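You operate a simulated robot arm through the tools that you are given. There is no shell and no other tool.

The job below is to be done with a simulated robot arm. You get a single attempt, and the scene is never put back.

## Task
Put things in order on the side table. At the end: the grey short bolt stands where the brown can stood; the black weight stands on top of the purple wiper; the orange driver stands on top of the grey block; the brown can stands where the black weight stood; whatever was shut is shut again. Leave all else as you found it, and nothing knocked over.

It is judged by the outcome, as a careful person would: the job done as asked, and still so three seconds after it is handed in. It fails if anything else is knocked over, pushed out of place, dropped, spilled or broken.

## Robot
A 7-joint arm with a two-finger parallel gripper, fixed in place. Base frame: the origin is at the foot of the arm, x ahead of it, y to its left, z up; the work surface is at about z = 0. Lengths are in cm, angles in rad, forces in N, time in s.
With the tool pointing down near the work surface it reaches from about 24 to 62 cm from the base axis. Its first joint turns from -1.152 to 1.152 rad. Payload 2.6 kg.
The tool frame sits at the grasp point between the pads (the TCP): z along the fingers, y along the line on which they close. The tips reach 3 cm beyond it. Largest opening 9.4 cm; finger width 2.8, thickness 1; the body of the gripper, 5 by 9.6 cm, starts 5.5 cm behind the TCP.
Orientation is told as [roll, pitch, yaw] about the base's x, y, z axes, in that order, counted from this pose: with the fingers straight down and closing along the base's y, the tool's x points along the base's -x, its y along +y and its z along -z.

## Interface
- The arm moves only by the tool apply_moves. Its argument "increments" is text: rows parted by semicolons, each of 6 numbers parted by spaces: the shift along the tool's x, y, z in cm, then the turn, a rotation vector about the tool's x, y, z in rad. In form: tx ty tz rx ry rz; .... A call has 1 to 20 rows; each row is the pose to reach, as a shift and turn from the pose commanded when the call began, along the tool's axes at that moment. "hand" is the gripper command, from -1 (fully open) to 1 (shut), values between in proportion, set as the call begins (left out, the last holds). Each row takes 0.2 s and may step no farther than 5 cm and 0.15 rad from the row before; otherwise, or with a gripper value out of range, the whole call is refused. A pose out of reach is approached as far as the arm can. The call stops where the force on the tool passes 40 N (or 10 N more than at its start, if that is more) or the arm is blocked; 0.2 s more then pass. The fingers move at their own pace (about 7.2 cm/s each) and stop on an object; they squeeze with about 26 N. The grip force told is the motor's: it shows also when the fingers shut on nothing. Time passes only in rows, and 0.2 s behind the last, so rows that repeat a pose let the fingers close. It gives the time, the measured TCP pose, the force on the tool (base axes), the opening and the grip force at its end, in the units of the frame above (readings bear some noise), with the torque about the TCP (base axes, N m) and any sound that the robot's microphone picked up.
- Cameras (640 x 400 px; columns grow to the right, rows downward): "scene" is fixed at [2.65, 42.51, 55.89]; the picture's right is [-0.85, -0.53, 0.00], its down [-0.33, 0.52, -0.78] and it looks along [0.42, -0.66, -0.62] (base axes); focal length 222 px, centre (320, 200). "wrist" rides on the gripper at [7.6, 1.4, -10.2] in the tool frame; the picture's right is [-0.18, 0.98, 0.00], its down [-0.75, -0.14, -0.64] and it looks along [-0.63, -0.12, 0.77] (tool axes); focal length 243 px, centre (320, 200). There is no depth. A picture from a camera that has moved, and an enlarged one, comes with that camera's place and axes in the base frame and with its lens.
- grab_frame(camera): a new picture of that camera. The clock stands still meanwhile.
- inspect(camera, box): a new picture of the part [left, top, right, bottom] of that camera's present view, enlarged. The clock stands still meanwhile.
- sign_off(): hands the job in; it is judged then, once.

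Nothing tells you positions but the pictures and the camera data. Unless the task says otherwise, let go and move clear before handing in.

The tools are called after "Call:" as name(argument=value, ...) on one line, values as JSON. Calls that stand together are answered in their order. apply_moves: Moves the arm, as the interface text tells. Its arguments: {"type":"object","properties":{"increments":{"type":"string"},"hand":{"type":"number"}},"required":["increments"]} The other tools are called the same way: grab_frame (camera) takes a picture; inspect (camera, box) takes an enlarged picture of a part of a camera's view; sign_off () hands the job in.

At the start:

```text
time: 0.0
tool_pos: [32.55, 9.34, 34.25]
tool_rot: [0.002, -0.002, -0.001]
contact_force: [0.4, -0.4, 0.2]
torque: [0.01, 0.03, 0.05]
finger_gap: 9.41
grasp_force: 0.0
```

scene: 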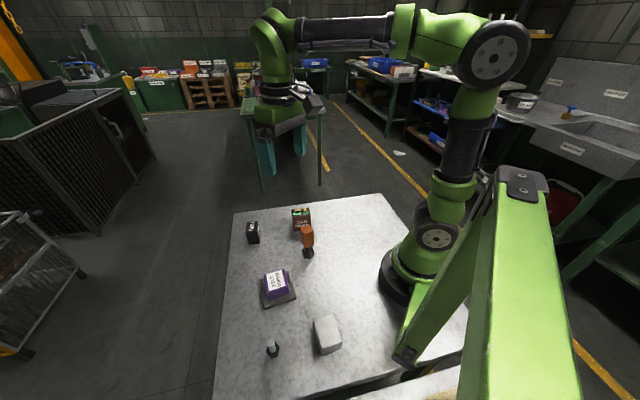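
wrist: 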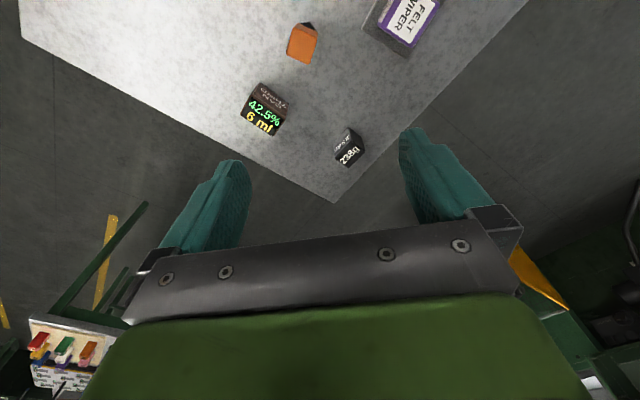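

I see a side table with a black weight, a brown can, an orange driver, a purple wiper, a grey block and a small grey bolt. I'll look closer at each before moving.

Call:
inspect(camera="scene", box=[220, 190, 380, 290])

Call:
inspect(camera="scene", box=[220, 270, 380, 370])

Call:
inspect(camera="wrist", box=[200, 0, 460, 170])

```text
4.00 times, centred on (300, 240) of scene
camera zoom: at [2.65, 42.51, 55.89], right [-0.85, -0.53, 0.0], down [-0.33, 0.52, -0.78], along [0.42, -0.66, -0.62], focal length 889 px, centre (400, 40)
```

zoom: 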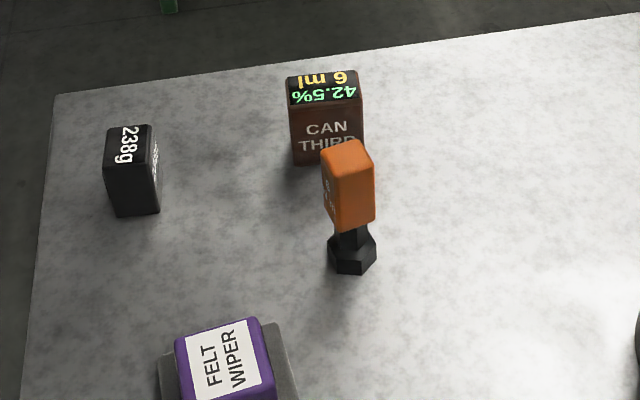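

```text
4.00 times, centred on (300, 320) of scene
camera zoom: at [2.65, 42.51, 55.89], right [-0.85, -0.53, 0.0], down [-0.33, 0.52, -0.78], along [0.42, -0.66, -0.62], focal length 889 px, centre (400, -280)
```

zoom: 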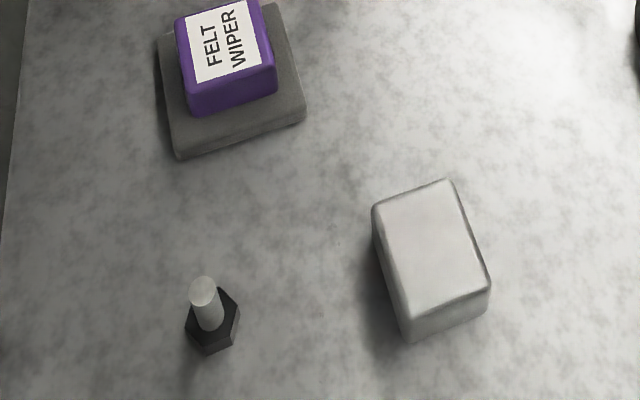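

```text
2.35 times, centred on (330, 85) of wrist
camera zoom: at [25.07, 10.68, 44.49], right [0.18, 0.98, 0.0], down [0.75, -0.14, 0.64], along [0.63, -0.12, -0.77], focal length 571 px, centre (296, 471)
```

zoom: 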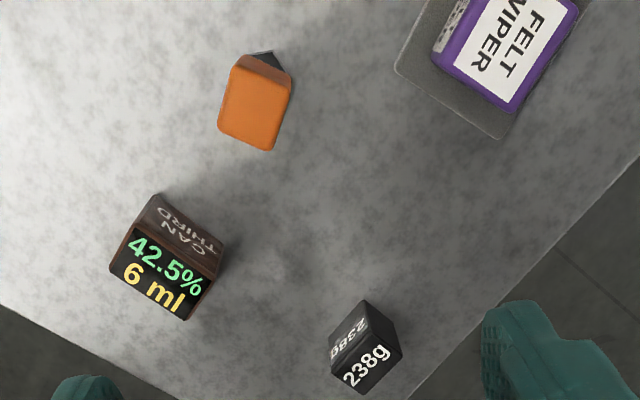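

The nearby pieces are the driver (about 29, 8), the can (about 38, 1) and the weight (about 46, 13). Before moving I'll zoom in on these, then swing over to view the bolt, block and wiper.

Call:
inspect(camera="wrist", box=[230, 70, 390, 170])

Call:
apply_moves(increments="1.31 1.84 0.25 0 0 -0.1125; 2.62 3.68 0.5 0 0 -0.225; 3.94 5.51 0.75 0 0 -0.3375; 5.25 7.35 1 0 0 -0.45; 6.56 9.19 1.25 0 0 -0.5625; 7.87 11.03 1.5 0 0 -0.675; 9.19 12.86 1.75 0 0 -0.7875; 10.5 14.7 2 0 0 -0.9", hand=-1)

Call:
grab_frame(camera="wrist")

Call:
grab_frame(camera="scene")

```text
4.00 times, centred on (310, 120) of wrist
camera zoom: at [25.07, 10.68, 44.49], right [0.18, 0.98, 0.0], down [0.75, -0.14, 0.64], along [0.63, -0.12, -0.77], focal length 970 px, centre (360, 520)
```

zoom: 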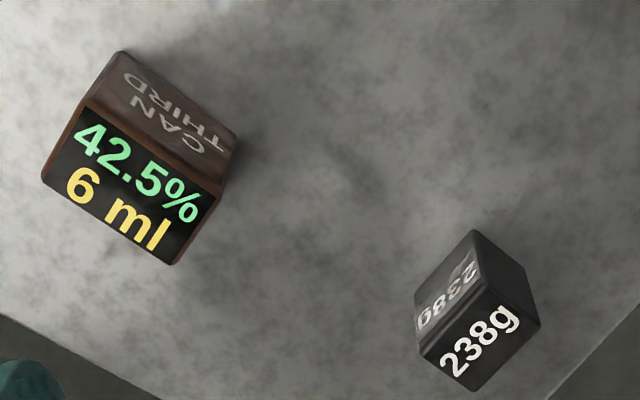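

```text
time: 1.8
tool_pos: [22.11, 24.17, 32.06]
tool_rot: [-0.001, -0.001, 0.903]
contact_force: [0.5, -0.5, -0.7]
torque: [-0.02, -0.01, 0.01]
finger_gap: 9.38
grasp_force: 0.0
```

```text
taken
camera wrist: at [16.32, 18.96, 42.43], right [-0.66, 0.75, 0.0], down [0.58, 0.5, 0.64], along [0.48, 0.42, -0.77], focal length 243 px, centre (320, 200)
```

wrist: 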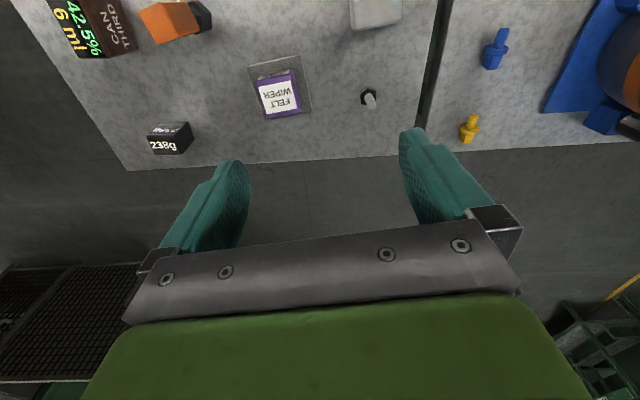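

```text
taken
```

scene: 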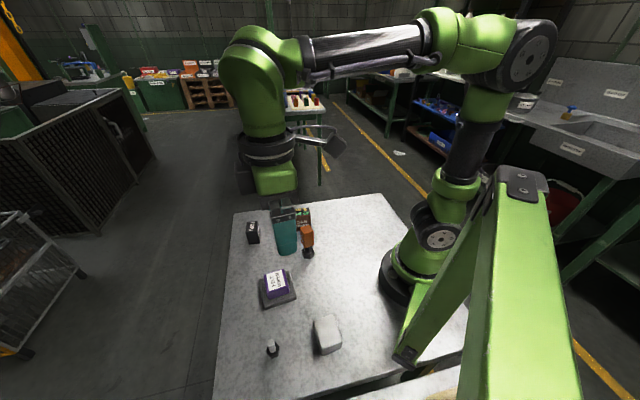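

The wiper sits near (29, 22), the bolt near (21, 33.5), the block near (12, 24); a separate bench with coloured bolts lies beyond a gap. I'll zoom in here, then shift to bring the block and driver into better view.

Call:
inspect(camera="wrist", box=[220, 30, 412, 150])

Call:
inspect(camera="wrist", box=[40, 0, 232, 120])

Call:
inspect(camera="wrist", box=[300, 0, 492, 120])

```text
3.33 times, centred on (316, 90) of wrist
camera zoom: at [16.32, 18.96, 42.43], right [-0.66, 0.75, 0.0], down [0.58, 0.5, 0.64], along [0.48, 0.42, -0.77], focal length 809 px, centre (333, 567)
```

zoom: 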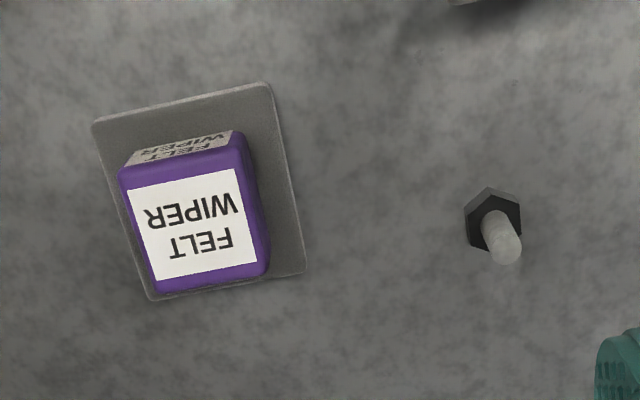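

```text
3.33 times, centred on (136, 60) of wrist
camera zoom: at [16.32, 18.96, 42.43], right [-0.66, 0.75, 0.0], down [0.58, 0.5, 0.64], along [0.48, 0.42, -0.77], focal length 809 px, centre (933, 667)
```

zoom: 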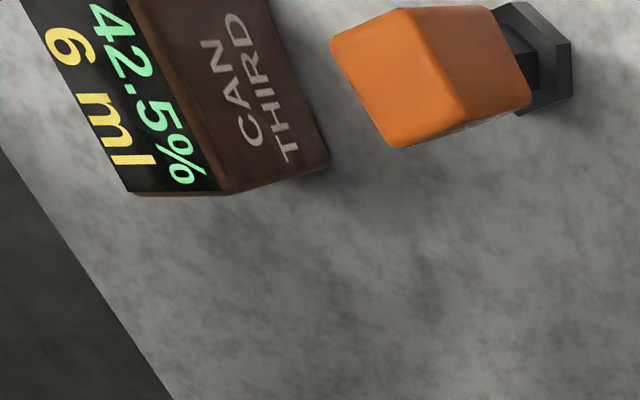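

```text
3.33 times, centred on (396, 60) of wrist
camera zoom: at [16.32, 18.96, 42.43], right [-0.66, 0.75, 0.0], down [0.58, 0.5, 0.64], along [0.48, 0.42, -0.77], focal length 809 px, centre (67, 667)
```

zoom: 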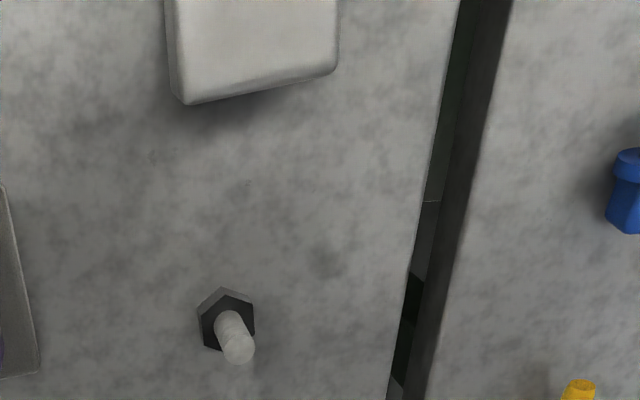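

Estimates so far: driver at (28.8, 8), about 11.7 tall; block top centre at (12, 24.6, 4.2); wiper top centre at (29.2, 21.9, 4.0). I'll hover over the driver for a close view and check its position and angle.

Call:
apply_moves(increments="1.08 -1.9 1.26 0 0 -0.006; 2.16 -3.8 2.5 0 0 -0.012; 3.24 -5.7 3.77 0 0 -0.018; 4.32 -7.6 5.03 0 0 -0.024; 5.39 -9.5 6.29 0 0 -0.03; 6.47 -11.4 7.5 0 0 -0.036; 7.55 -13.3 8.8 0 0 -0.042; 8.63 -15.21 10.06 0 0 -0.047")

Call:
grab_frame(camera="wrist")

Call:
grab_frame(camera="scene")

```text
time: 3.6
tool_pos: [28.54, 7.77, 22.13]
tool_rot: [0.0, 0.0, 0.947]
contact_force: [0.2, 0.0, 0.6]
torque: [0.01, 0.02, -0.01]
finger_gap: 9.43
grasp_force: 0.1
```

```text
taken
camera wrist: at [23.06, 2.36, 32.44], right [-0.69, 0.72, 0.0], down [0.55, 0.53, 0.64], along [0.46, 0.44, -0.77], focal length 243 px, centre (320, 200)
```

wrist: 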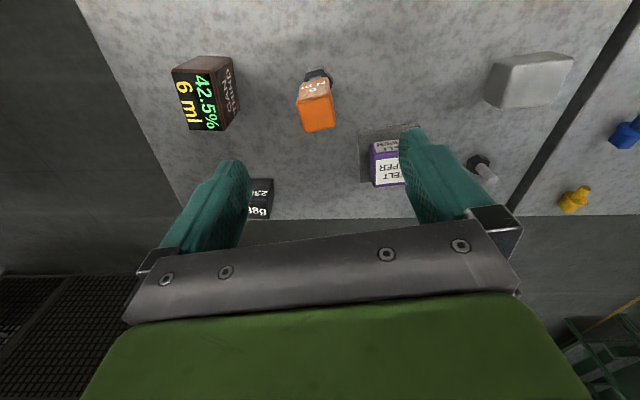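

```text
taken
```

scene: 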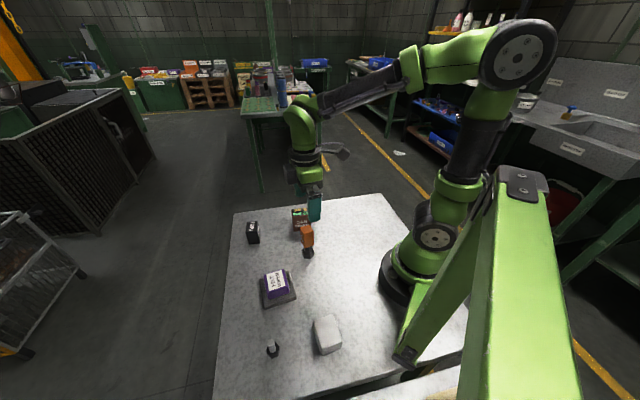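

The driver is right between the fingers in view, with the can to the left and the weight behind the left finger. I'll zoom in on the driver and can from here.

Call:
inspect(camera="wrist", box=[256, 50, 384, 150])

Call:
inspect(camera="wrist", box=[150, 30, 278, 140])

Call:
inspect(camera="wrist", box=[456, 30, 600, 140])

Call:
inspect(camera="scene", box=[270, 200, 350, 270])

```text
4.00 times, centred on (320, 100) of wrist
camera zoom: at [23.06, 2.36, 32.44], right [-0.69, 0.72, 0.0], down [0.55, 0.53, 0.64], along [0.46, 0.44, -0.77], focal length 970 px, centre (320, 600)
```

zoom: 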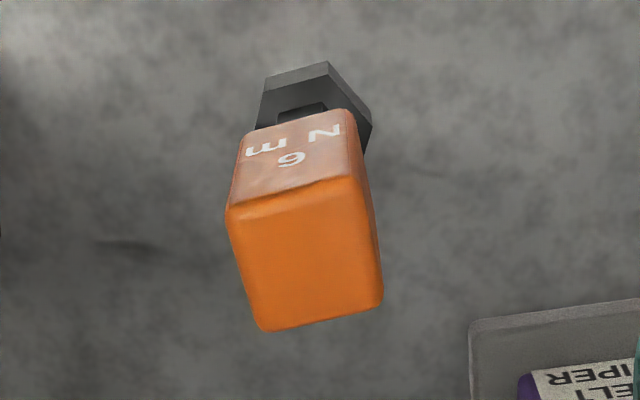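

```text
3.64 times, centred on (214, 85) of wrist
camera zoom: at [23.06, 2.36, 32.44], right [-0.69, 0.72, 0.0], down [0.55, 0.53, 0.64], along [0.46, 0.44, -0.77], focal length 882 px, centre (706, 618)
```

zoom: 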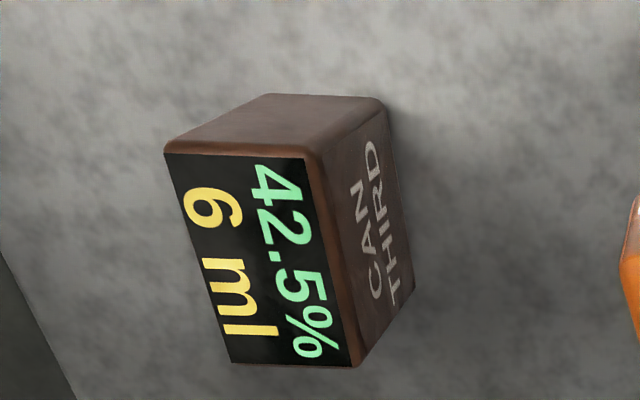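

```text
3.64 times, centred on (528, 85) of wrist
camera zoom: at [23.06, 2.36, 32.44], right [-0.69, 0.72, 0.0], down [0.55, 0.53, 0.64], along [0.46, 0.44, -0.77], focal length 882 px, centre (-436, 618)
```

zoom: 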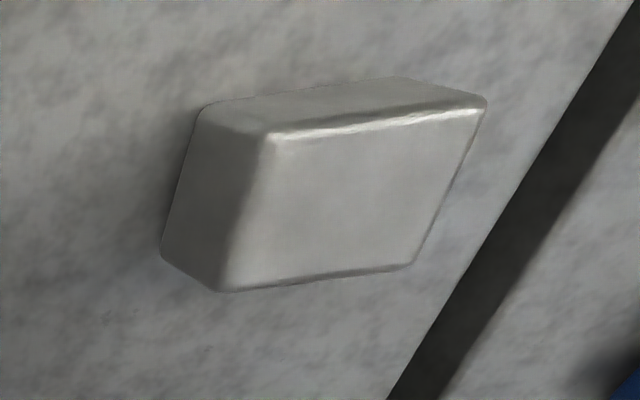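

```text
5.71 times, centred on (310, 235) of scene
camera zoom: at [2.65, 42.52, 55.89], right [-0.85, -0.53, 0.0], down [-0.33, 0.52, -0.78], along [0.42, -0.66, -0.62], focal length 1271 px, centre (377, 0)
```

zoom: 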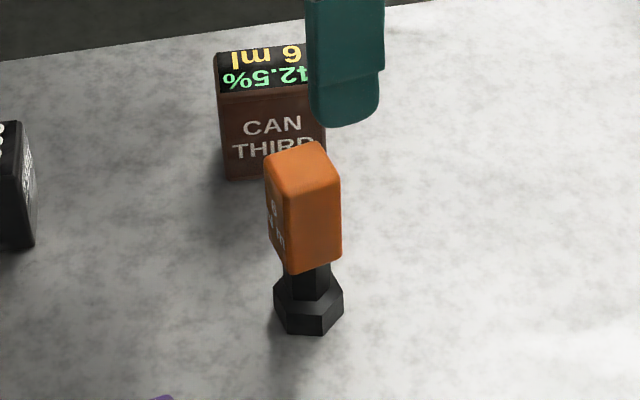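

The driver reads at (29.0, 7.6), about 11 tall with a 3.8 cm hex base, and its handle is square to yaw ≈ 0.98. I'll start with the black weight near (47.5, 11.9): move above it and take a close look.

Call:
apply_moves(increments="-2.4 -2.15 0 0 0 0.03; -4.8 -4.31 0 0 0 0.06; -7.2 -6.46 0 0 0 0.09; -9.61 -8.61 0 0 0 0.12; -12.01 -10.77 0 0 0 0.15; -14.41 -12.92 0 0 0 0.187; -14.41 -12.92 2.4 0 0 0.187; -14.41 -12.92 4.8 0 0 0.187; -14.41 -12.92 7.2 0 0 0.187; -14.41 -12.92 7.2 0 0 0.187")

Call:
grab_frame(camera="wrist")

Call:
inspect(camera="wrist", box=[240, 80, 400, 200])

```text
time: 5.8
tool_pos: [47.47, 11.92, 15.11]
tool_rot: [0.0, 0.0, 0.761]
contact_force: [0.1, 0.2, 0.4]
torque: [0.0, 0.04, 0.0]
finger_gap: 9.39
grasp_force: 0.0
```

```text
taken
camera wrist: at [41.11, 7.6, 25.29], right [-0.54, 0.84, 0.0], down [0.64, 0.42, 0.64], along [0.54, 0.35, -0.77], focal length 243 px, centre (320, 200)
```

wrist: 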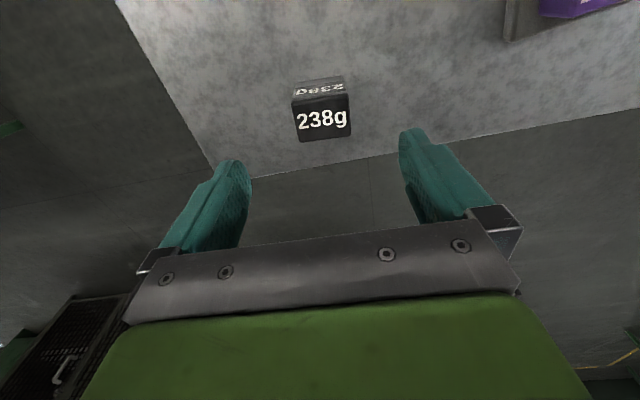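

```text
3.33 times, centred on (320, 140) of wrist
camera zoom: at [41.11, 7.6, 25.29], right [-0.54, 0.84, 0.0], down [0.64, 0.42, 0.64], along [0.54, 0.35, -0.77], focal length 809 px, centre (320, 400)
```

zoom: 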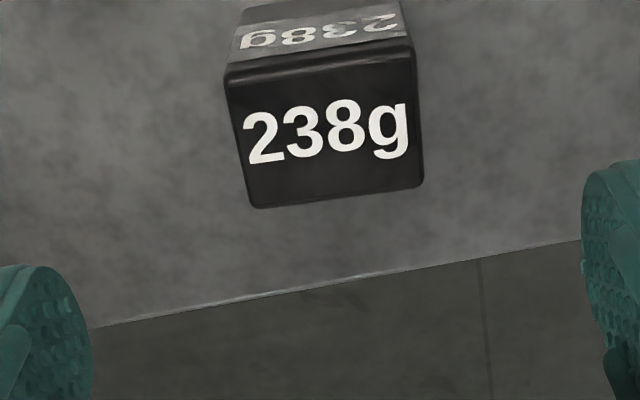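

The weight's top centre is at about (47.7, 12.1), long side turned to yaw ≈ 0.72. I'll descend around it with open fingers to TCP z ≈ 4.

Call:
apply_moves(increments="-0.29 0.04 2.2 0 0 0.045; -0.29 0.04 4.4 0 0 0.045; -0.29 0.04 6.6 0 0 0.045; -0.29 0.04 8.8 0 0 0.045; -0.29 0.04 10.2 0 0 0.045; -0.29 0.04 11.1 0 0 0.045; -0.29 0.04 11.1 0 0 0.045")

Call:
grab_frame(camera="wrist")

Call:
grab_frame(camera="scene")

```text
time: 7.4
tool_pos: [47.64, 12.31, 3.77]
tool_rot: [0.001, 0.0, 0.716]
contact_force: [-0.9, 0.5, -1.5]
torque: [-0.01, -0.02, 0.0]
finger_gap: 9.4
grasp_force: 0.2
```

```text
taken
camera wrist: at [41.01, 8.28, 14.06], right [-0.51, 0.86, 0.0], down [0.66, 0.39, 0.64], along [0.55, 0.33, -0.77], focal length 243 px, centre (320, 200)
```

wrist: 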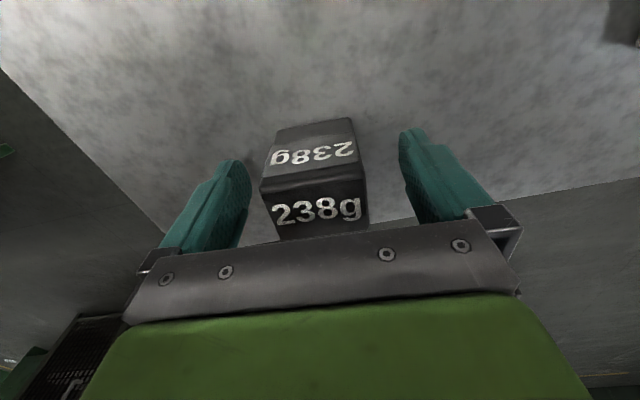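

```text
taken
```

scene: 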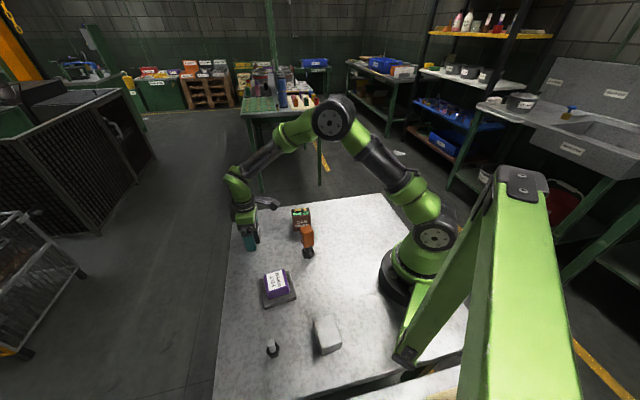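

The weight sits centred between the open fingers at about (47.6, 12.1), which is the spot to remember for the can. I'll close on it now.

Call:
apply_moves(increments="0 0 0 0 0 0; 0 0 0 0 0 0; 0 0 0 0 0 0; 0 0 0 0 0 0", hand=1)

```text
time: 8.4
tool_pos: [47.61, 12.37, 3.82]
tool_rot: [-0.001, 0.0, 0.716]
contact_force: [0.8, 0.3, 0.6]
torque: [0.02, -0.02, -0.02]
finger_gap: 5.0
grasp_force: 25.6
```

Grip is firm with a 5.0 cm gap. I'll lift the weight, carry it over the wiper while turning to match it, and check from above before lowering.

Call:
apply_moves(increments="0 0 -1 0 0 0; 0 0 -4 0 0 0; 0 0 -7 0 0 0; 0 0 -9.5 0 0 0; 1.24 3.23 -9.5 0 0 -0.03; 2.48 6.46 -9.5 0 0 -0.06; 3.72 9.7 -9.5 0 0 -0.09; 4.95 12.93 -9.5 0 0 -0.12; 6.19 16.16 -9.5 0 0 -0.15; 7.43 19.39 -9.5 0 0 -0.185; 7.43 19.39 -9.5 0 0 -0.185")

Call:
grab_frame(camera="wrist")

Call:
inspect(camera="scene", box=[220, 190, 380, 290])

```text
time: 10.8
tool_pos: [29.23, 21.96, 13.58]
tool_rot: [-0.001, -0.002, 0.902]
contact_force: [-0.1, 0.3, -0.3]
torque: [0.01, -0.01, 0.01]
finger_gap: 0.0
grasp_force: 25.6
```

```text
taken
camera wrist: at [23.62, 16.87, 23.81], right [-0.66, 0.75, 0.0], down [0.58, 0.5, 0.64], along [0.48, 0.42, -0.77], focal length 243 px, centre (320, 200)
```

wrist: 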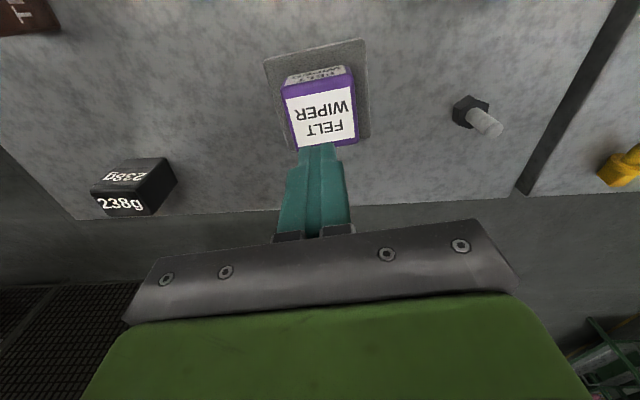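

```text
4.00 times, centred on (300, 240) of scene
camera zoom: at [2.64, 42.52, 55.89], right [-0.85, -0.53, 0.0], down [-0.33, 0.52, -0.78], along [0.42, -0.66, -0.62], focal length 889 px, centre (400, 40)
```

zoom: 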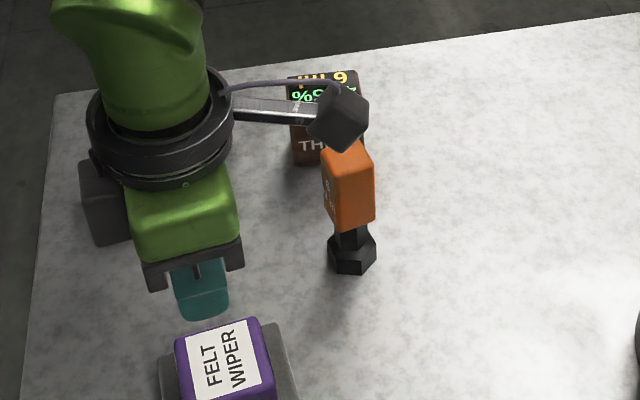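

The gripper came up empty: the weight slipped out and is still standing near its old spot. I'll zoom in to see exactly how it stands and why it slipped.

Call:
inspect(camera="wrist", box=[60, 130, 220, 230])

Call:
inspect(camera="wrist", box=[240, 20, 400, 120])

Call:
inspect(camera="wrist", box=[270, 120, 370, 240])

```text
4.00 times, centred on (140, 180) of wrist
camera zoom: at [23.62, 16.87, 23.81], right [-0.66, 0.75, 0.0], down [0.58, 0.5, 0.64], along [0.48, 0.42, -0.77], focal length 970 px, centre (1040, 280)
```

zoom: 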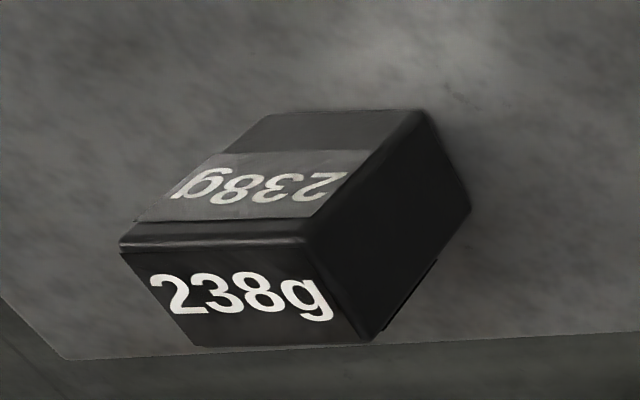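

```text
4.00 times, centred on (320, 70) of wrist
camera zoom: at [23.62, 16.87, 23.81], right [-0.66, 0.75, 0.0], down [0.58, 0.5, 0.64], along [0.48, 0.42, -0.77], focal length 970 px, centre (320, 720)
```

zoom: 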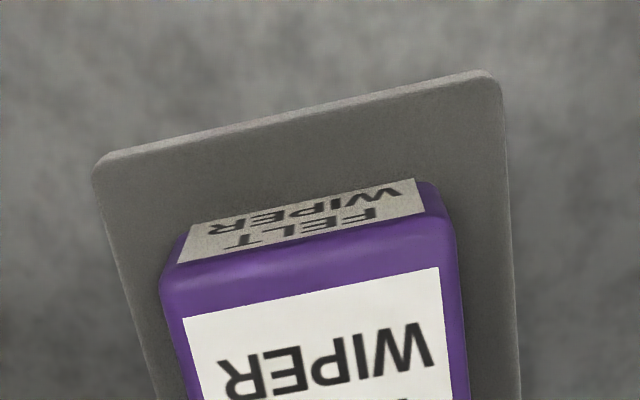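

```text
3.33 times, centred on (320, 180) of wrist
camera zoom: at [23.62, 16.87, 23.81], right [-0.66, 0.75, 0.0], down [0.58, 0.5, 0.64], along [0.48, 0.42, -0.77], focal length 809 px, centre (320, 267)
```

zoom: 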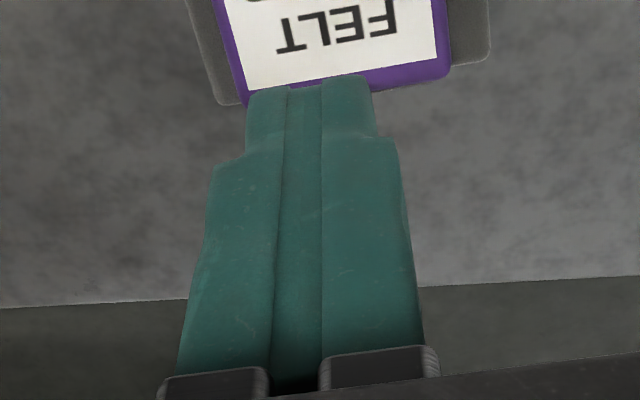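

The weight is upright, barely shifted (about 47.8, 12.3), and unrotated. I'll return with open fingers turned to grip its wide faces instead, so the pads get full contact, and then lift slowly.

Call:
apply_moves(increments="-0.331 -1.708 0 0 0 0.146; -0.662 -3.417 0 0 0 0.292; -0.993 -5.125 0 0 0 0.438; -1.323 -6.833 0 0 0 0.584; -1.654 -8.542 0 0 0 0.73; -1.985 -10.25 0 0 0 0.876; -2.316 -11.958 0 0 0 1.022; -2.647 -13.667 0 0 0 1.168; -2.978 -15.375 0 0 0 1.314; -3.308 -17.083 0 0 0 1.46; -3.639 -18.792 0 0 0 1.606; -3.97 -20.5 0 0 0 1.752; -3.97 -20.5 0 0 0 1.752", hand=-1)

Call:
grab_frame(camera="wrist")

Call:
inspect(camera="wrist", box=[230, 50, 410, 200])

```text
time: 13.6
tool_pos: [48.18, 12.22, 13.26]
tool_rot: [-0.001, 0.0, -0.854]
contact_force: [0.2, -0.3, -0.3]
torque: [0.01, -0.01, 0.0]
finger_gap: 9.39
grasp_force: 0.1
```

```text
taken
camera wrist: at [44.24, 18.87, 23.58], right [0.86, 0.51, 0.0], down [0.39, -0.66, 0.64], along [0.33, -0.55, -0.77], focal length 243 px, centre (320, 200)
```

wrist: 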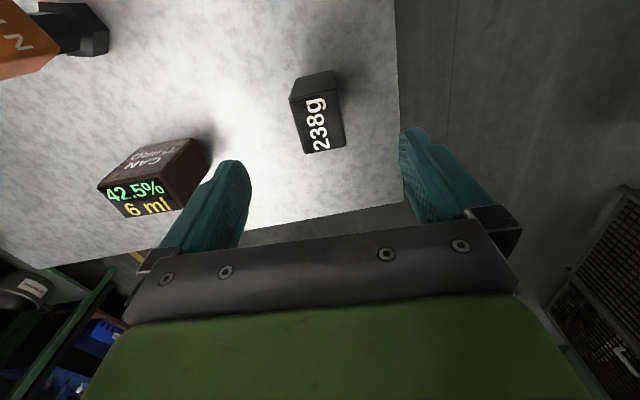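

```text
2.67 times, centred on (320, 125) of wrist
camera zoom: at [44.24, 18.87, 23.58], right [0.86, 0.51, 0.0], down [0.39, -0.66, 0.64], along [0.33, -0.55, -0.77], focal length 647 px, centre (320, 400)
```

zoom: 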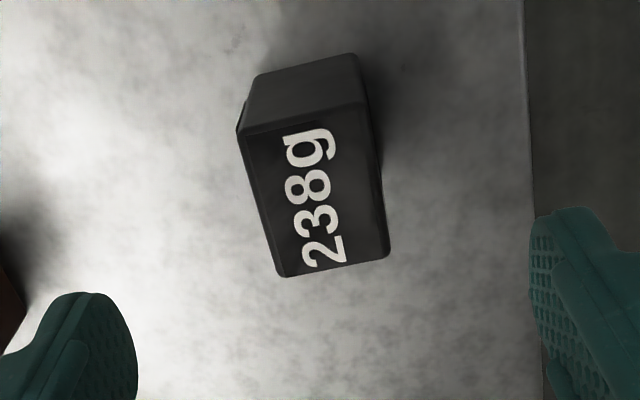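

The weight is now at about (48.0, 12.45), and its original spot was (47.55, 12.05). I'll descend with the fingers across its short side, close, then lift in small steps.

Call:
apply_moves(increments="0.29 0.01 2.5 0 0 0; 0.29 0.01 5 0 0 0; 0.29 0.01 7.2 0 0 0; 0.29 0.01 8.8 0 0 0; 0.29 0.01 9.8 0 0 0; 0.29 0.01 9.8 0 0 0")

Call:
apply_moves(increments="0 0 0 0 0 0; 0 0 0 0 0 0; 0 0 0 0 0 0; 0 0 0 0 0 0; 0 0 0 0 0 0", hand=1)

Call:
grab_frame(camera="wrist")

```text
time: 15.0
tool_pos: [47.73, 12.55, 3.49]
tool_rot: [0.001, 0.0, -0.852]
contact_force: [-0.3, 0.8, 0.2]
torque: [-0.01, -0.02, 0.01]
finger_gap: 9.39
grasp_force: 0.1
```

```text
time: 16.2
tool_pos: [47.78, 12.43, 3.52]
tool_rot: [-0.001, 0.001, -0.852]
contact_force: [0.5, 0.1, 1.4]
torque: [0.0, -0.04, 0.03]
finger_gap: 4.03
grasp_force: 25.9
```

```text
taken
camera wrist: at [43.91, 19.03, 13.83], right [0.86, 0.51, 0.0], down [0.39, -0.66, 0.64], along [0.33, -0.55, -0.77], focal length 243 px, centre (320, 200)
```

wrist: 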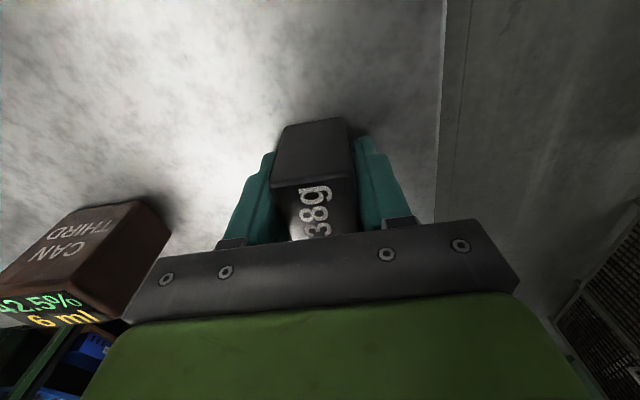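

The fingers hold its short side at a 4.0 cm gap. I'll lift one centimetre slowly and check whether the grip holds.

Call:
apply_moves(increments="0 0 -0.1 0 0 0; 0 0 -0.25 0 0 0; 0 0 -0.4 0 0 0; 0 0 -0.6 0 0 0; 0 0 -0.8 0 0 0; 0 0 -1 0 0 0")

Call:
grab_frame(camera="wrist")

Call:
inspect(camera="scene", box=[220, 190, 300, 260])

```text
time: 17.6
tool_pos: [47.65, 12.46, 4.63]
tool_rot: [0.0, 0.001, -0.853]
contact_force: [0.5, 0.2, -2.9]
torque: [0.0, 0.02, -0.02]
finger_gap: 4.0
grasp_force: 25.7
```

```text
taken
camera wrist: at [43.87, 19.22, 14.86], right [0.86, 0.51, 0.0], down [0.39, -0.66, 0.64], along [0.33, -0.55, -0.77], focal length 243 px, centre (320, 200)
```

wrist: 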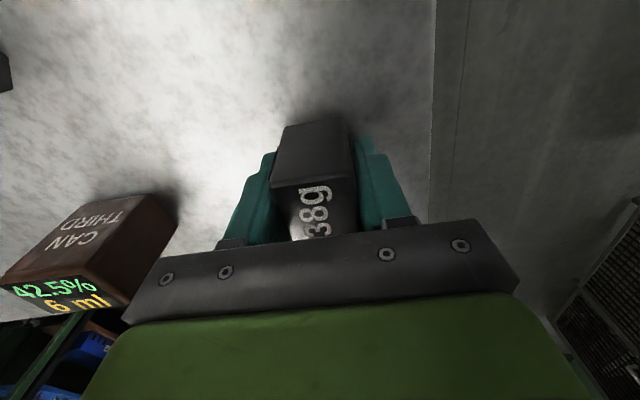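

```text
5.71 times, centred on (260, 225) of scene
camera zoom: at [2.65, 42.52, 55.89], right [-0.85, -0.53, 0.0], down [-0.33, 0.52, -0.78], along [0.42, -0.66, -0.62], focal length 1271 px, centre (663, 57)
```

zoom: 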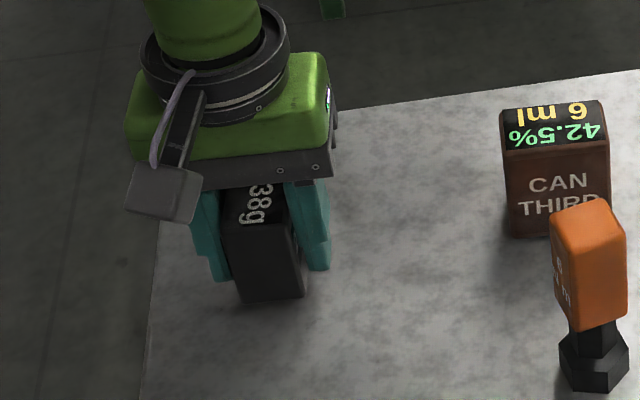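

The weight is up off the table and holding (about 2.9 N), so slow moves work. I'll keep lifting gently, then carry it slowly over the wiper.

Call:
apply_moves(increments="0 0 -0.2 0 0 0; 0 0 -0.6 0 0 0; 0 0 -1.1 0 0 0; 0 0 -1.7 0 0 0; 0 0 -2.4 0 0 0; 0 0 -3.2 0 0 0; 0 0 -4 0 0 0; 0 0 -4.8 0 0 0; 0 0 -5.6 0 0 0; 0 0 -6.4 0 0 0; 0 0 -7.1 0 0 0; 0 0 -7.6 0 0 0; 0 0 -7.9 0 0 0; 0 0 -8 0 0 0")

Call:
grab_frame(camera="wrist")

```text
time: 20.6
tool_pos: [47.69, 12.63, 12.58]
tool_rot: [-0.001, -0.002, -0.852]
contact_force: [0.3, -0.6, -1.2]
torque: [0.05, 0.03, 0.02]
finger_gap: 4.02
grasp_force: 25.7
```

```text
taken
camera wrist: at [43.85, 19.15, 22.86], right [0.86, 0.51, 0.0], down [0.39, -0.66, 0.64], along [0.33, -0.55, -0.77], focal length 243 px, centre (320, 200)
```

wrist: 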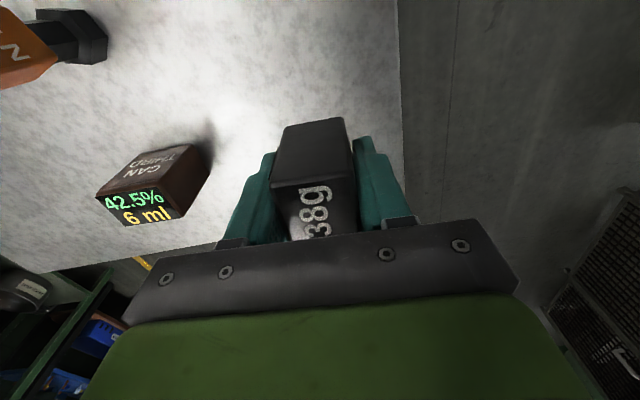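

Still held at a 4.0 cm gap. Now I'll carry it slowly sideways to above the wiper at (29.2, 21.95).

Call:
apply_moves(increments="0.196 -0.079 0 0 0 -0.002; 0.588 -0.237 0 0 0 -0.006; 1.373 -0.553 0 0 0 -0.013; 2.353 -0.948 0 0 0 -0.023; 3.53 -1.422 0 0 0 -0.034; 4.706 -1.896 0 0 0 -0.046; 5.883 -2.37 0 0 0 -0.057; 7.06 -2.844 0 0 0 -0.068; 8.236 -3.318 0 0 0 -0.08; 9.413 -3.792 0 0 0 -0.091; 10.589 -4.266 0 0 0 -0.103; 11.766 -4.74 0 0 0 -0.114; 12.943 -5.214 0 0 0 -0.125; 14.119 -5.688 0 0 0 -0.137; 15.296 -6.162 0 0 0 -0.148; 16.472 -6.636 0 0 0 -0.16; 17.453 -7.031 0 0 0 -0.169; 18.433 -7.426 0 0 0 -0.179; 19.12 -7.703 0 0 0 -0.185; 19.61 -7.9 0 0 0 -0.19")

Call:
grab_frame(camera="wrist")

Call:
inspect(camera="scene", box=[220, 210, 350, 310])

```text
time: 24.8
tool_pos: [28.81, 22.2, 12.5]
tool_rot: [-0.001, 0.0, -0.662]
contact_force: [-0.4, -0.1, -1.9]
torque: [-0.02, 0.02, -0.01]
finger_gap: 4.04
grasp_force: 25.5
```

```text
taken
camera wrist: at [23.78, 27.88, 22.81], right [0.75, 0.66, 0.0], down [0.51, -0.57, 0.64], along [0.43, -0.48, -0.77], focal length 243 px, centre (320, 200)
```

wrist: 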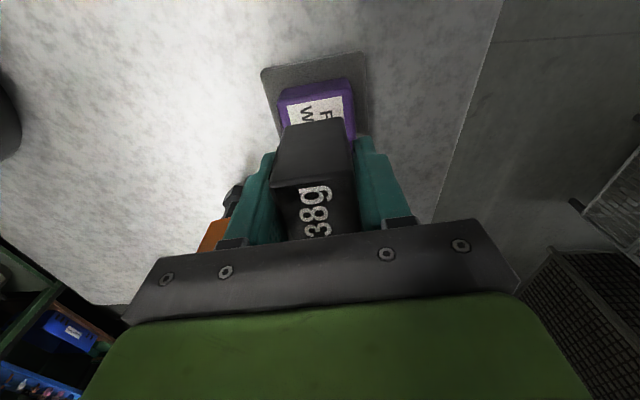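

```text
4.00 times, centred on (285, 260) of scene
camera zoom: at [2.65, 42.52, 55.89], right [-0.85, -0.53, 0.0], down [-0.33, 0.52, -0.78], along [0.42, -0.66, -0.62], focal length 889 px, centre (460, -40)
```

zoom: 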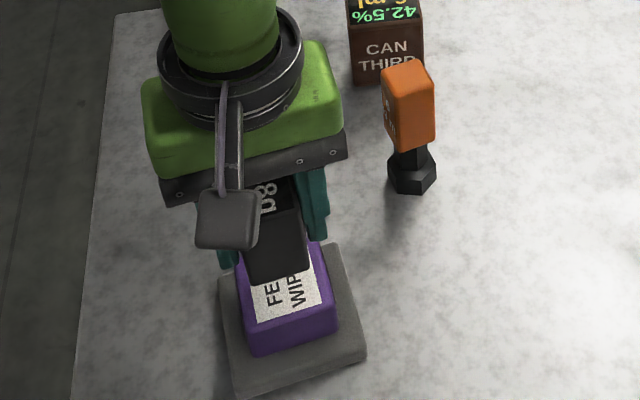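

The weight hangs right over the wiper. One zoomed check of the alignment before lowering.

Call:
inspect(camera="wrist", box=[240, 40, 400, 160])

```text
3.33 times, centred on (320, 100) of wrist
camera zoom: at [23.78, 27.88, 22.81], right [0.75, 0.66, 0.0], down [0.51, -0.57, 0.64], along [0.43, -0.48, -0.77], focal length 809 px, centre (320, 533)
```

zoom: 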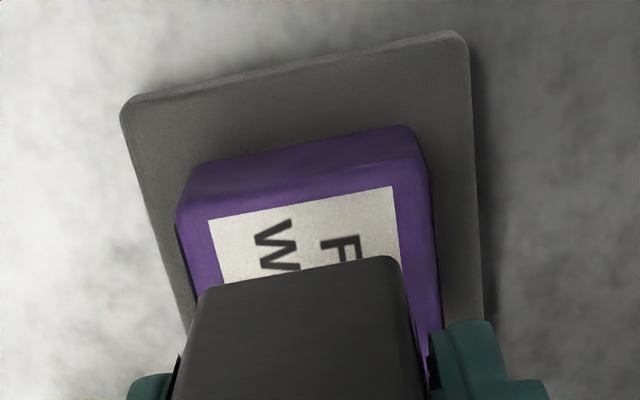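

The weight and wiper edges are parallel and centred within a couple of millimetres. I'll lower gently to just above the wiper top.

Call:
apply_moves(increments="0 0 0.2 0 0 0; 0 0 0.6 0 0 0; 0 0 1.1 0 0 0; 0 0 1.7 0 0 0; 0 0 2.3 0 0 0; 0 0 2.9 0 0 0; 0 0 3.4 0 0 0; 0 0 3.8 0 0 0; 0 0 4 0 0 0; 0 0 4.1 0 0 0")

Call:
inspect(camera="wrist", box=[240, 40, 400, 160])

Call:
inspect(camera="scene", box=[230, 230, 310, 310])

```text
time: 27.0
tool_pos: [28.88, 22.14, 8.63]
tool_rot: [0.001, 0.001, -0.662]
contact_force: [-4.4, -2.4, 11.7]
torque: [-0.12, 0.13, 0.01]
finger_gap: 4.02
grasp_force: 25.5
```

```text
3.33 times, centred on (320, 100) of wrist
camera zoom: at [23.81, 27.86, 18.82], right [0.75, 0.66, 0.0], down [0.51, -0.58, 0.64], along [0.43, -0.48, -0.77], focal length 809 px, centre (320, 533)
```

zoom: 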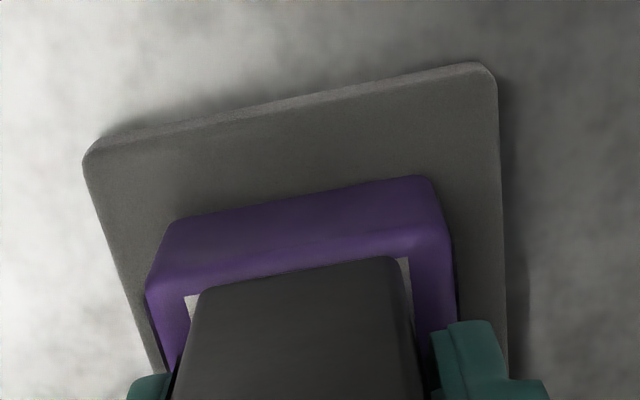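

```text
5.00 times, centred on (270, 270) of scene
camera zoom: at [2.64, 42.51, 55.89], right [-0.85, -0.53, 0.0], down [-0.33, 0.52, -0.78], along [0.42, -0.66, -0.62], focal length 1112 px, centre (570, -150)
```

zoom: 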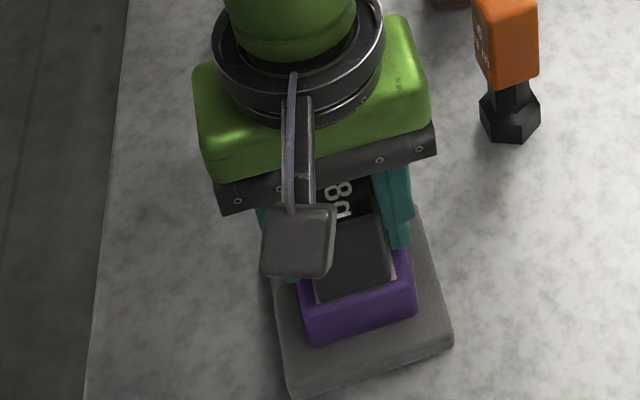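

Contact felt (about 12 N) with the weight seated on the wiper's top, so the top is near z = 5. I'll ease off slightly, release and check.

Call:
apply_moves(increments="0 0 -0.06 0 0 0; 0 0 -0.1 0 0 0; 0 0 -0.1 0 0 0")

```text
time: 27.8
tool_pos: [28.87, 22.07, 8.48]
tool_rot: [0.001, 0.0, -0.661]
contact_force: [-0.7, 2.2, 3.1]
torque: [0.08, 0.06, 0.01]
finger_gap: 4.02
grasp_force: 26.0
```

Call:
apply_moves(increments="0 0 0 0 0 0; 0 0 0 0 0 0; 0 0 0 0 0 0; 0 0 0 0 0 0", hand=-0.4)

Call:
grab_frame(camera="wrist")

Call:
inspect(camera="scene", box=[230, 230, 310, 310])

```text
time: 28.8
tool_pos: [28.84, 22.11, 8.53]
tool_rot: [0.0, 0.0, -0.661]
contact_force: [0.0, -0.1, 0.0]
torque: [-0.02, -0.03, 0.0]
finger_gap: 6.57
grasp_force: 0.1
```

```text
taken
camera wrist: at [23.87, 27.83, 18.83], right [0.75, 0.66, 0.0], down [0.51, -0.57, 0.64], along [0.43, -0.48, -0.77], focal length 243 px, centre (320, 200)
```

wrist: 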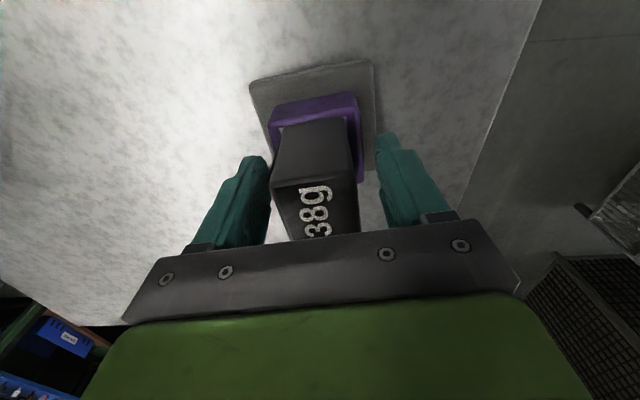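

```text
5.00 times, centred on (270, 270) of scene
camera zoom: at [2.65, 42.51, 55.89], right [-0.85, -0.53, 0.0], down [-0.33, 0.52, -0.78], along [0.42, -0.66, -0.62], focal length 1112 px, centre (570, -150)
```

zoom: 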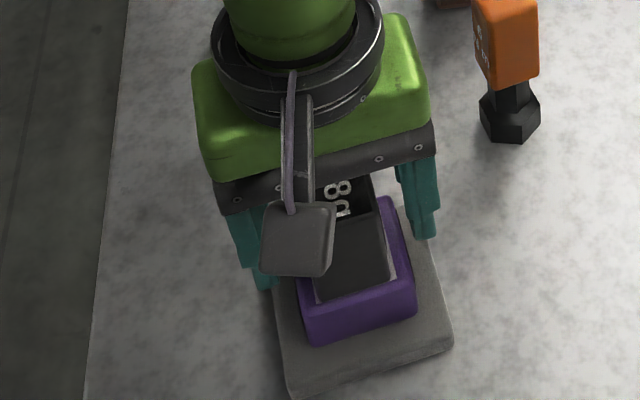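

The weight stands steady on the wiper and the fingers are free. I'll rise straight up, then travel at height to above the can near (37.7, -0.8), turning to its short side.

Call:
apply_moves(increments="0 0 -0.6 0 0 0; 0 0 -2 0 0 0; 0 0 -4.5 0 0 0; 0 0 -8 0 0 0; 0 0 -12 0 0 0; 0 0 -12 0 0 0")

Call:
apply_moves(increments="-1.91 -1.15 0 0 0 -0.1237; -3.81 -2.31 0 0 0 -0.2475; -5.72 -3.46 0 0 0 -0.371; -7.62 -4.62 0 0 0 -0.495; -9.53 -5.77 0 0 0 -0.619; -11.43 -6.93 0 0 0 -0.742; -13.34 -8.08 0 0 0 -0.866; -15.24 -9.24 0 0 0 -0.99; -17.15 -10.39 0 0 0 -1.114; -19.05 -11.55 0 0 0 -1.237; -20.96 -12.7 0 0 0 -1.361; -20.96 -12.7 0 0 0 -1.361", hand=-1)

Call:
grab_frame(camera="wrist")

Call:
grab_frame(camera="scene")

Call:
inspect(camera="wrist", box=[230, 50, 410, 200])

```text
time: 30.2
tool_pos: [28.89, 22.18, 20.54]
tool_rot: [0.0, 0.0, -0.662]
contact_force: [-1.1, 0.2, -0.3]
torque: [0.0, -0.01, -0.01]
finger_gap: 6.58
grasp_force: 0.1
```

```text
time: 32.8
tool_pos: [37.49, -0.81, 20.78]
tool_rot: [0.001, 0.0, 0.7]
contact_force: [-0.2, 0.4, 0.0]
torque: [-0.01, -0.02, 0.01]
finger_gap: 9.42
grasp_force: 0.0
```

```text
taken
camera wrist: at [30.9, -4.68, 30.96], right [-0.49, 0.87, 0.0], down [0.67, 0.38, 0.64], along [0.56, 0.32, -0.77], focal length 243 px, centre (320, 200)
```

wrist: 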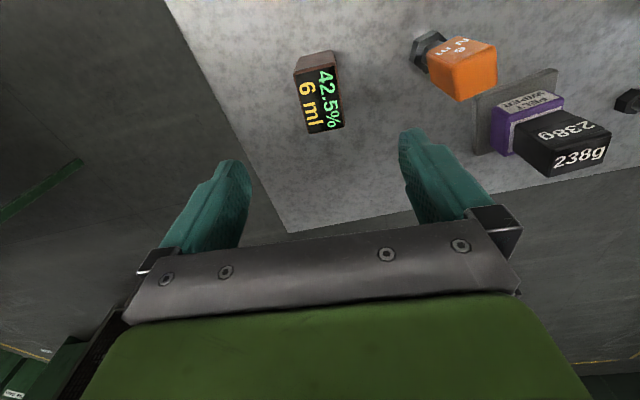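

```text
taken
```

scene: 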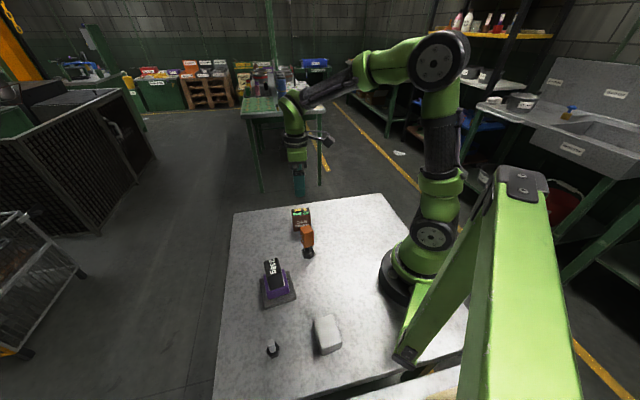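

```text
2.67 times, centred on (320, 125) of wrist
camera zoom: at [30.9, -4.68, 30.96], right [-0.49, 0.87, 0.0], down [0.67, 0.38, 0.64], along [0.56, 0.32, -0.77], focal length 647 px, centre (320, 400)
```

zoom: 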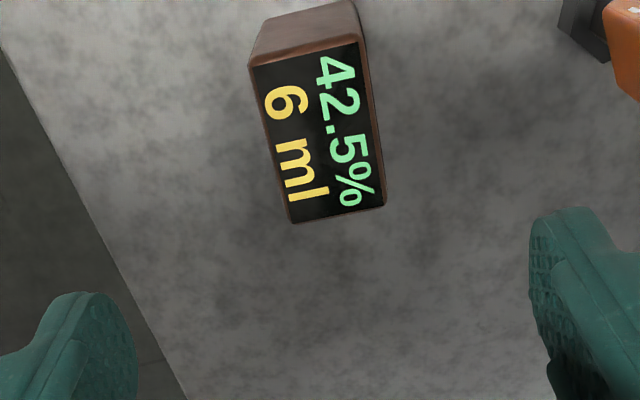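

The can's top is centred directly under the tool, at (37.6, -0.8), turned by yaw ≈ 0.72. I'll descend around it and close gently.

Call:
apply_moves(increments="0 0.06 2.5 0 0 -0.02; 0 0.06 5 0 0 -0.02; 0 0.06 7.5 0 0 -0.02; 0 0.06 10 0 0 -0.02; 0 0.06 12.5 0 0 -0.02; 0 0.06 14.5 0 0 -0.02; 0 0.06 15.8 0 0 -0.02; 0 0.06 16.5 0 0 -0.02; 0 0.06 16.5 0 0 -0.02")

Call:
grab_frame(camera="wrist")

```text
time: 34.8
tool_pos: [37.51, -0.65, 4.01]
tool_rot: [0.0, -0.001, 0.721]
contact_force: [0.3, -0.3, 0.8]
torque: [0.01, 0.01, 0.02]
finger_gap: 9.4
grasp_force: 0.1
```

```text
taken
camera wrist: at [31.01, -4.71, 14.23], right [-0.51, 0.86, 0.0], down [0.66, 0.39, 0.64], along [0.55, 0.33, -0.77], focal length 243 px, centre (320, 200)
```

wrist: 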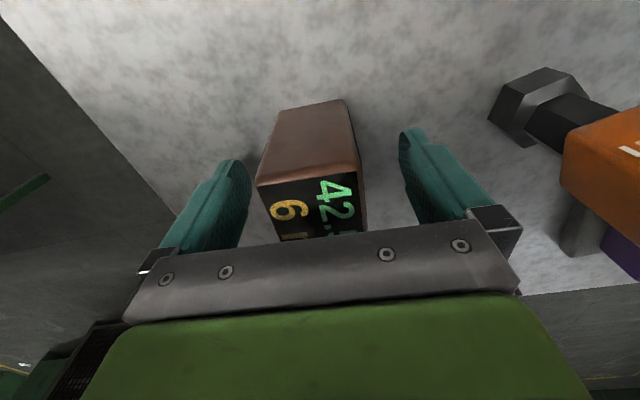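

The can is centred between the fingers. Closing now.

Call:
apply_moves(increments="0 0 0 0 0 0; 0 0 0 0 0 0; 0 0 0 0 0 0; 0 0 0 0 0 0; 0 0 0 0 0 0", hand=1)

Call:
apply_moves(increments="0 0 -0.1 0 0 0; 0 0 -0.25 0 0 0; 0 0 -0.4 0 0 0; 0 0 -0.6 0 0 0; 0 0 -0.8 0 0 0; 0 0 -1 0 0 0")

Call:
grab_frame(camera="wrist")

```text
time: 36.0
tool_pos: [37.53, -0.68, 3.97]
tool_rot: [0.0, -0.001, 0.72]
contact_force: [0.1, 0.9, -0.2]
torque: [0.01, -0.01, 0.01]
finger_gap: 4.41
grasp_force: 26.2
```

```text
time: 37.4
tool_pos: [37.57, -0.72, 5.12]
tool_rot: [0.0, 0.0, 0.721]
contact_force: [0.6, 0.0, -3.0]
torque: [0.01, 0.02, -0.01]
finger_gap: 4.42
grasp_force: 26.5
```

```text
taken
camera wrist: at [31.01, -4.78, 15.32], right [-0.51, 0.86, 0.0], down [0.66, 0.39, 0.64], along [0.55, 0.33, -0.77], focal length 243 px, centre (320, 200)
```

wrist: 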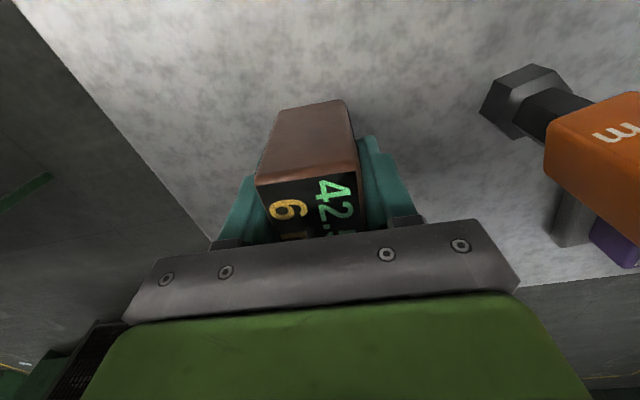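

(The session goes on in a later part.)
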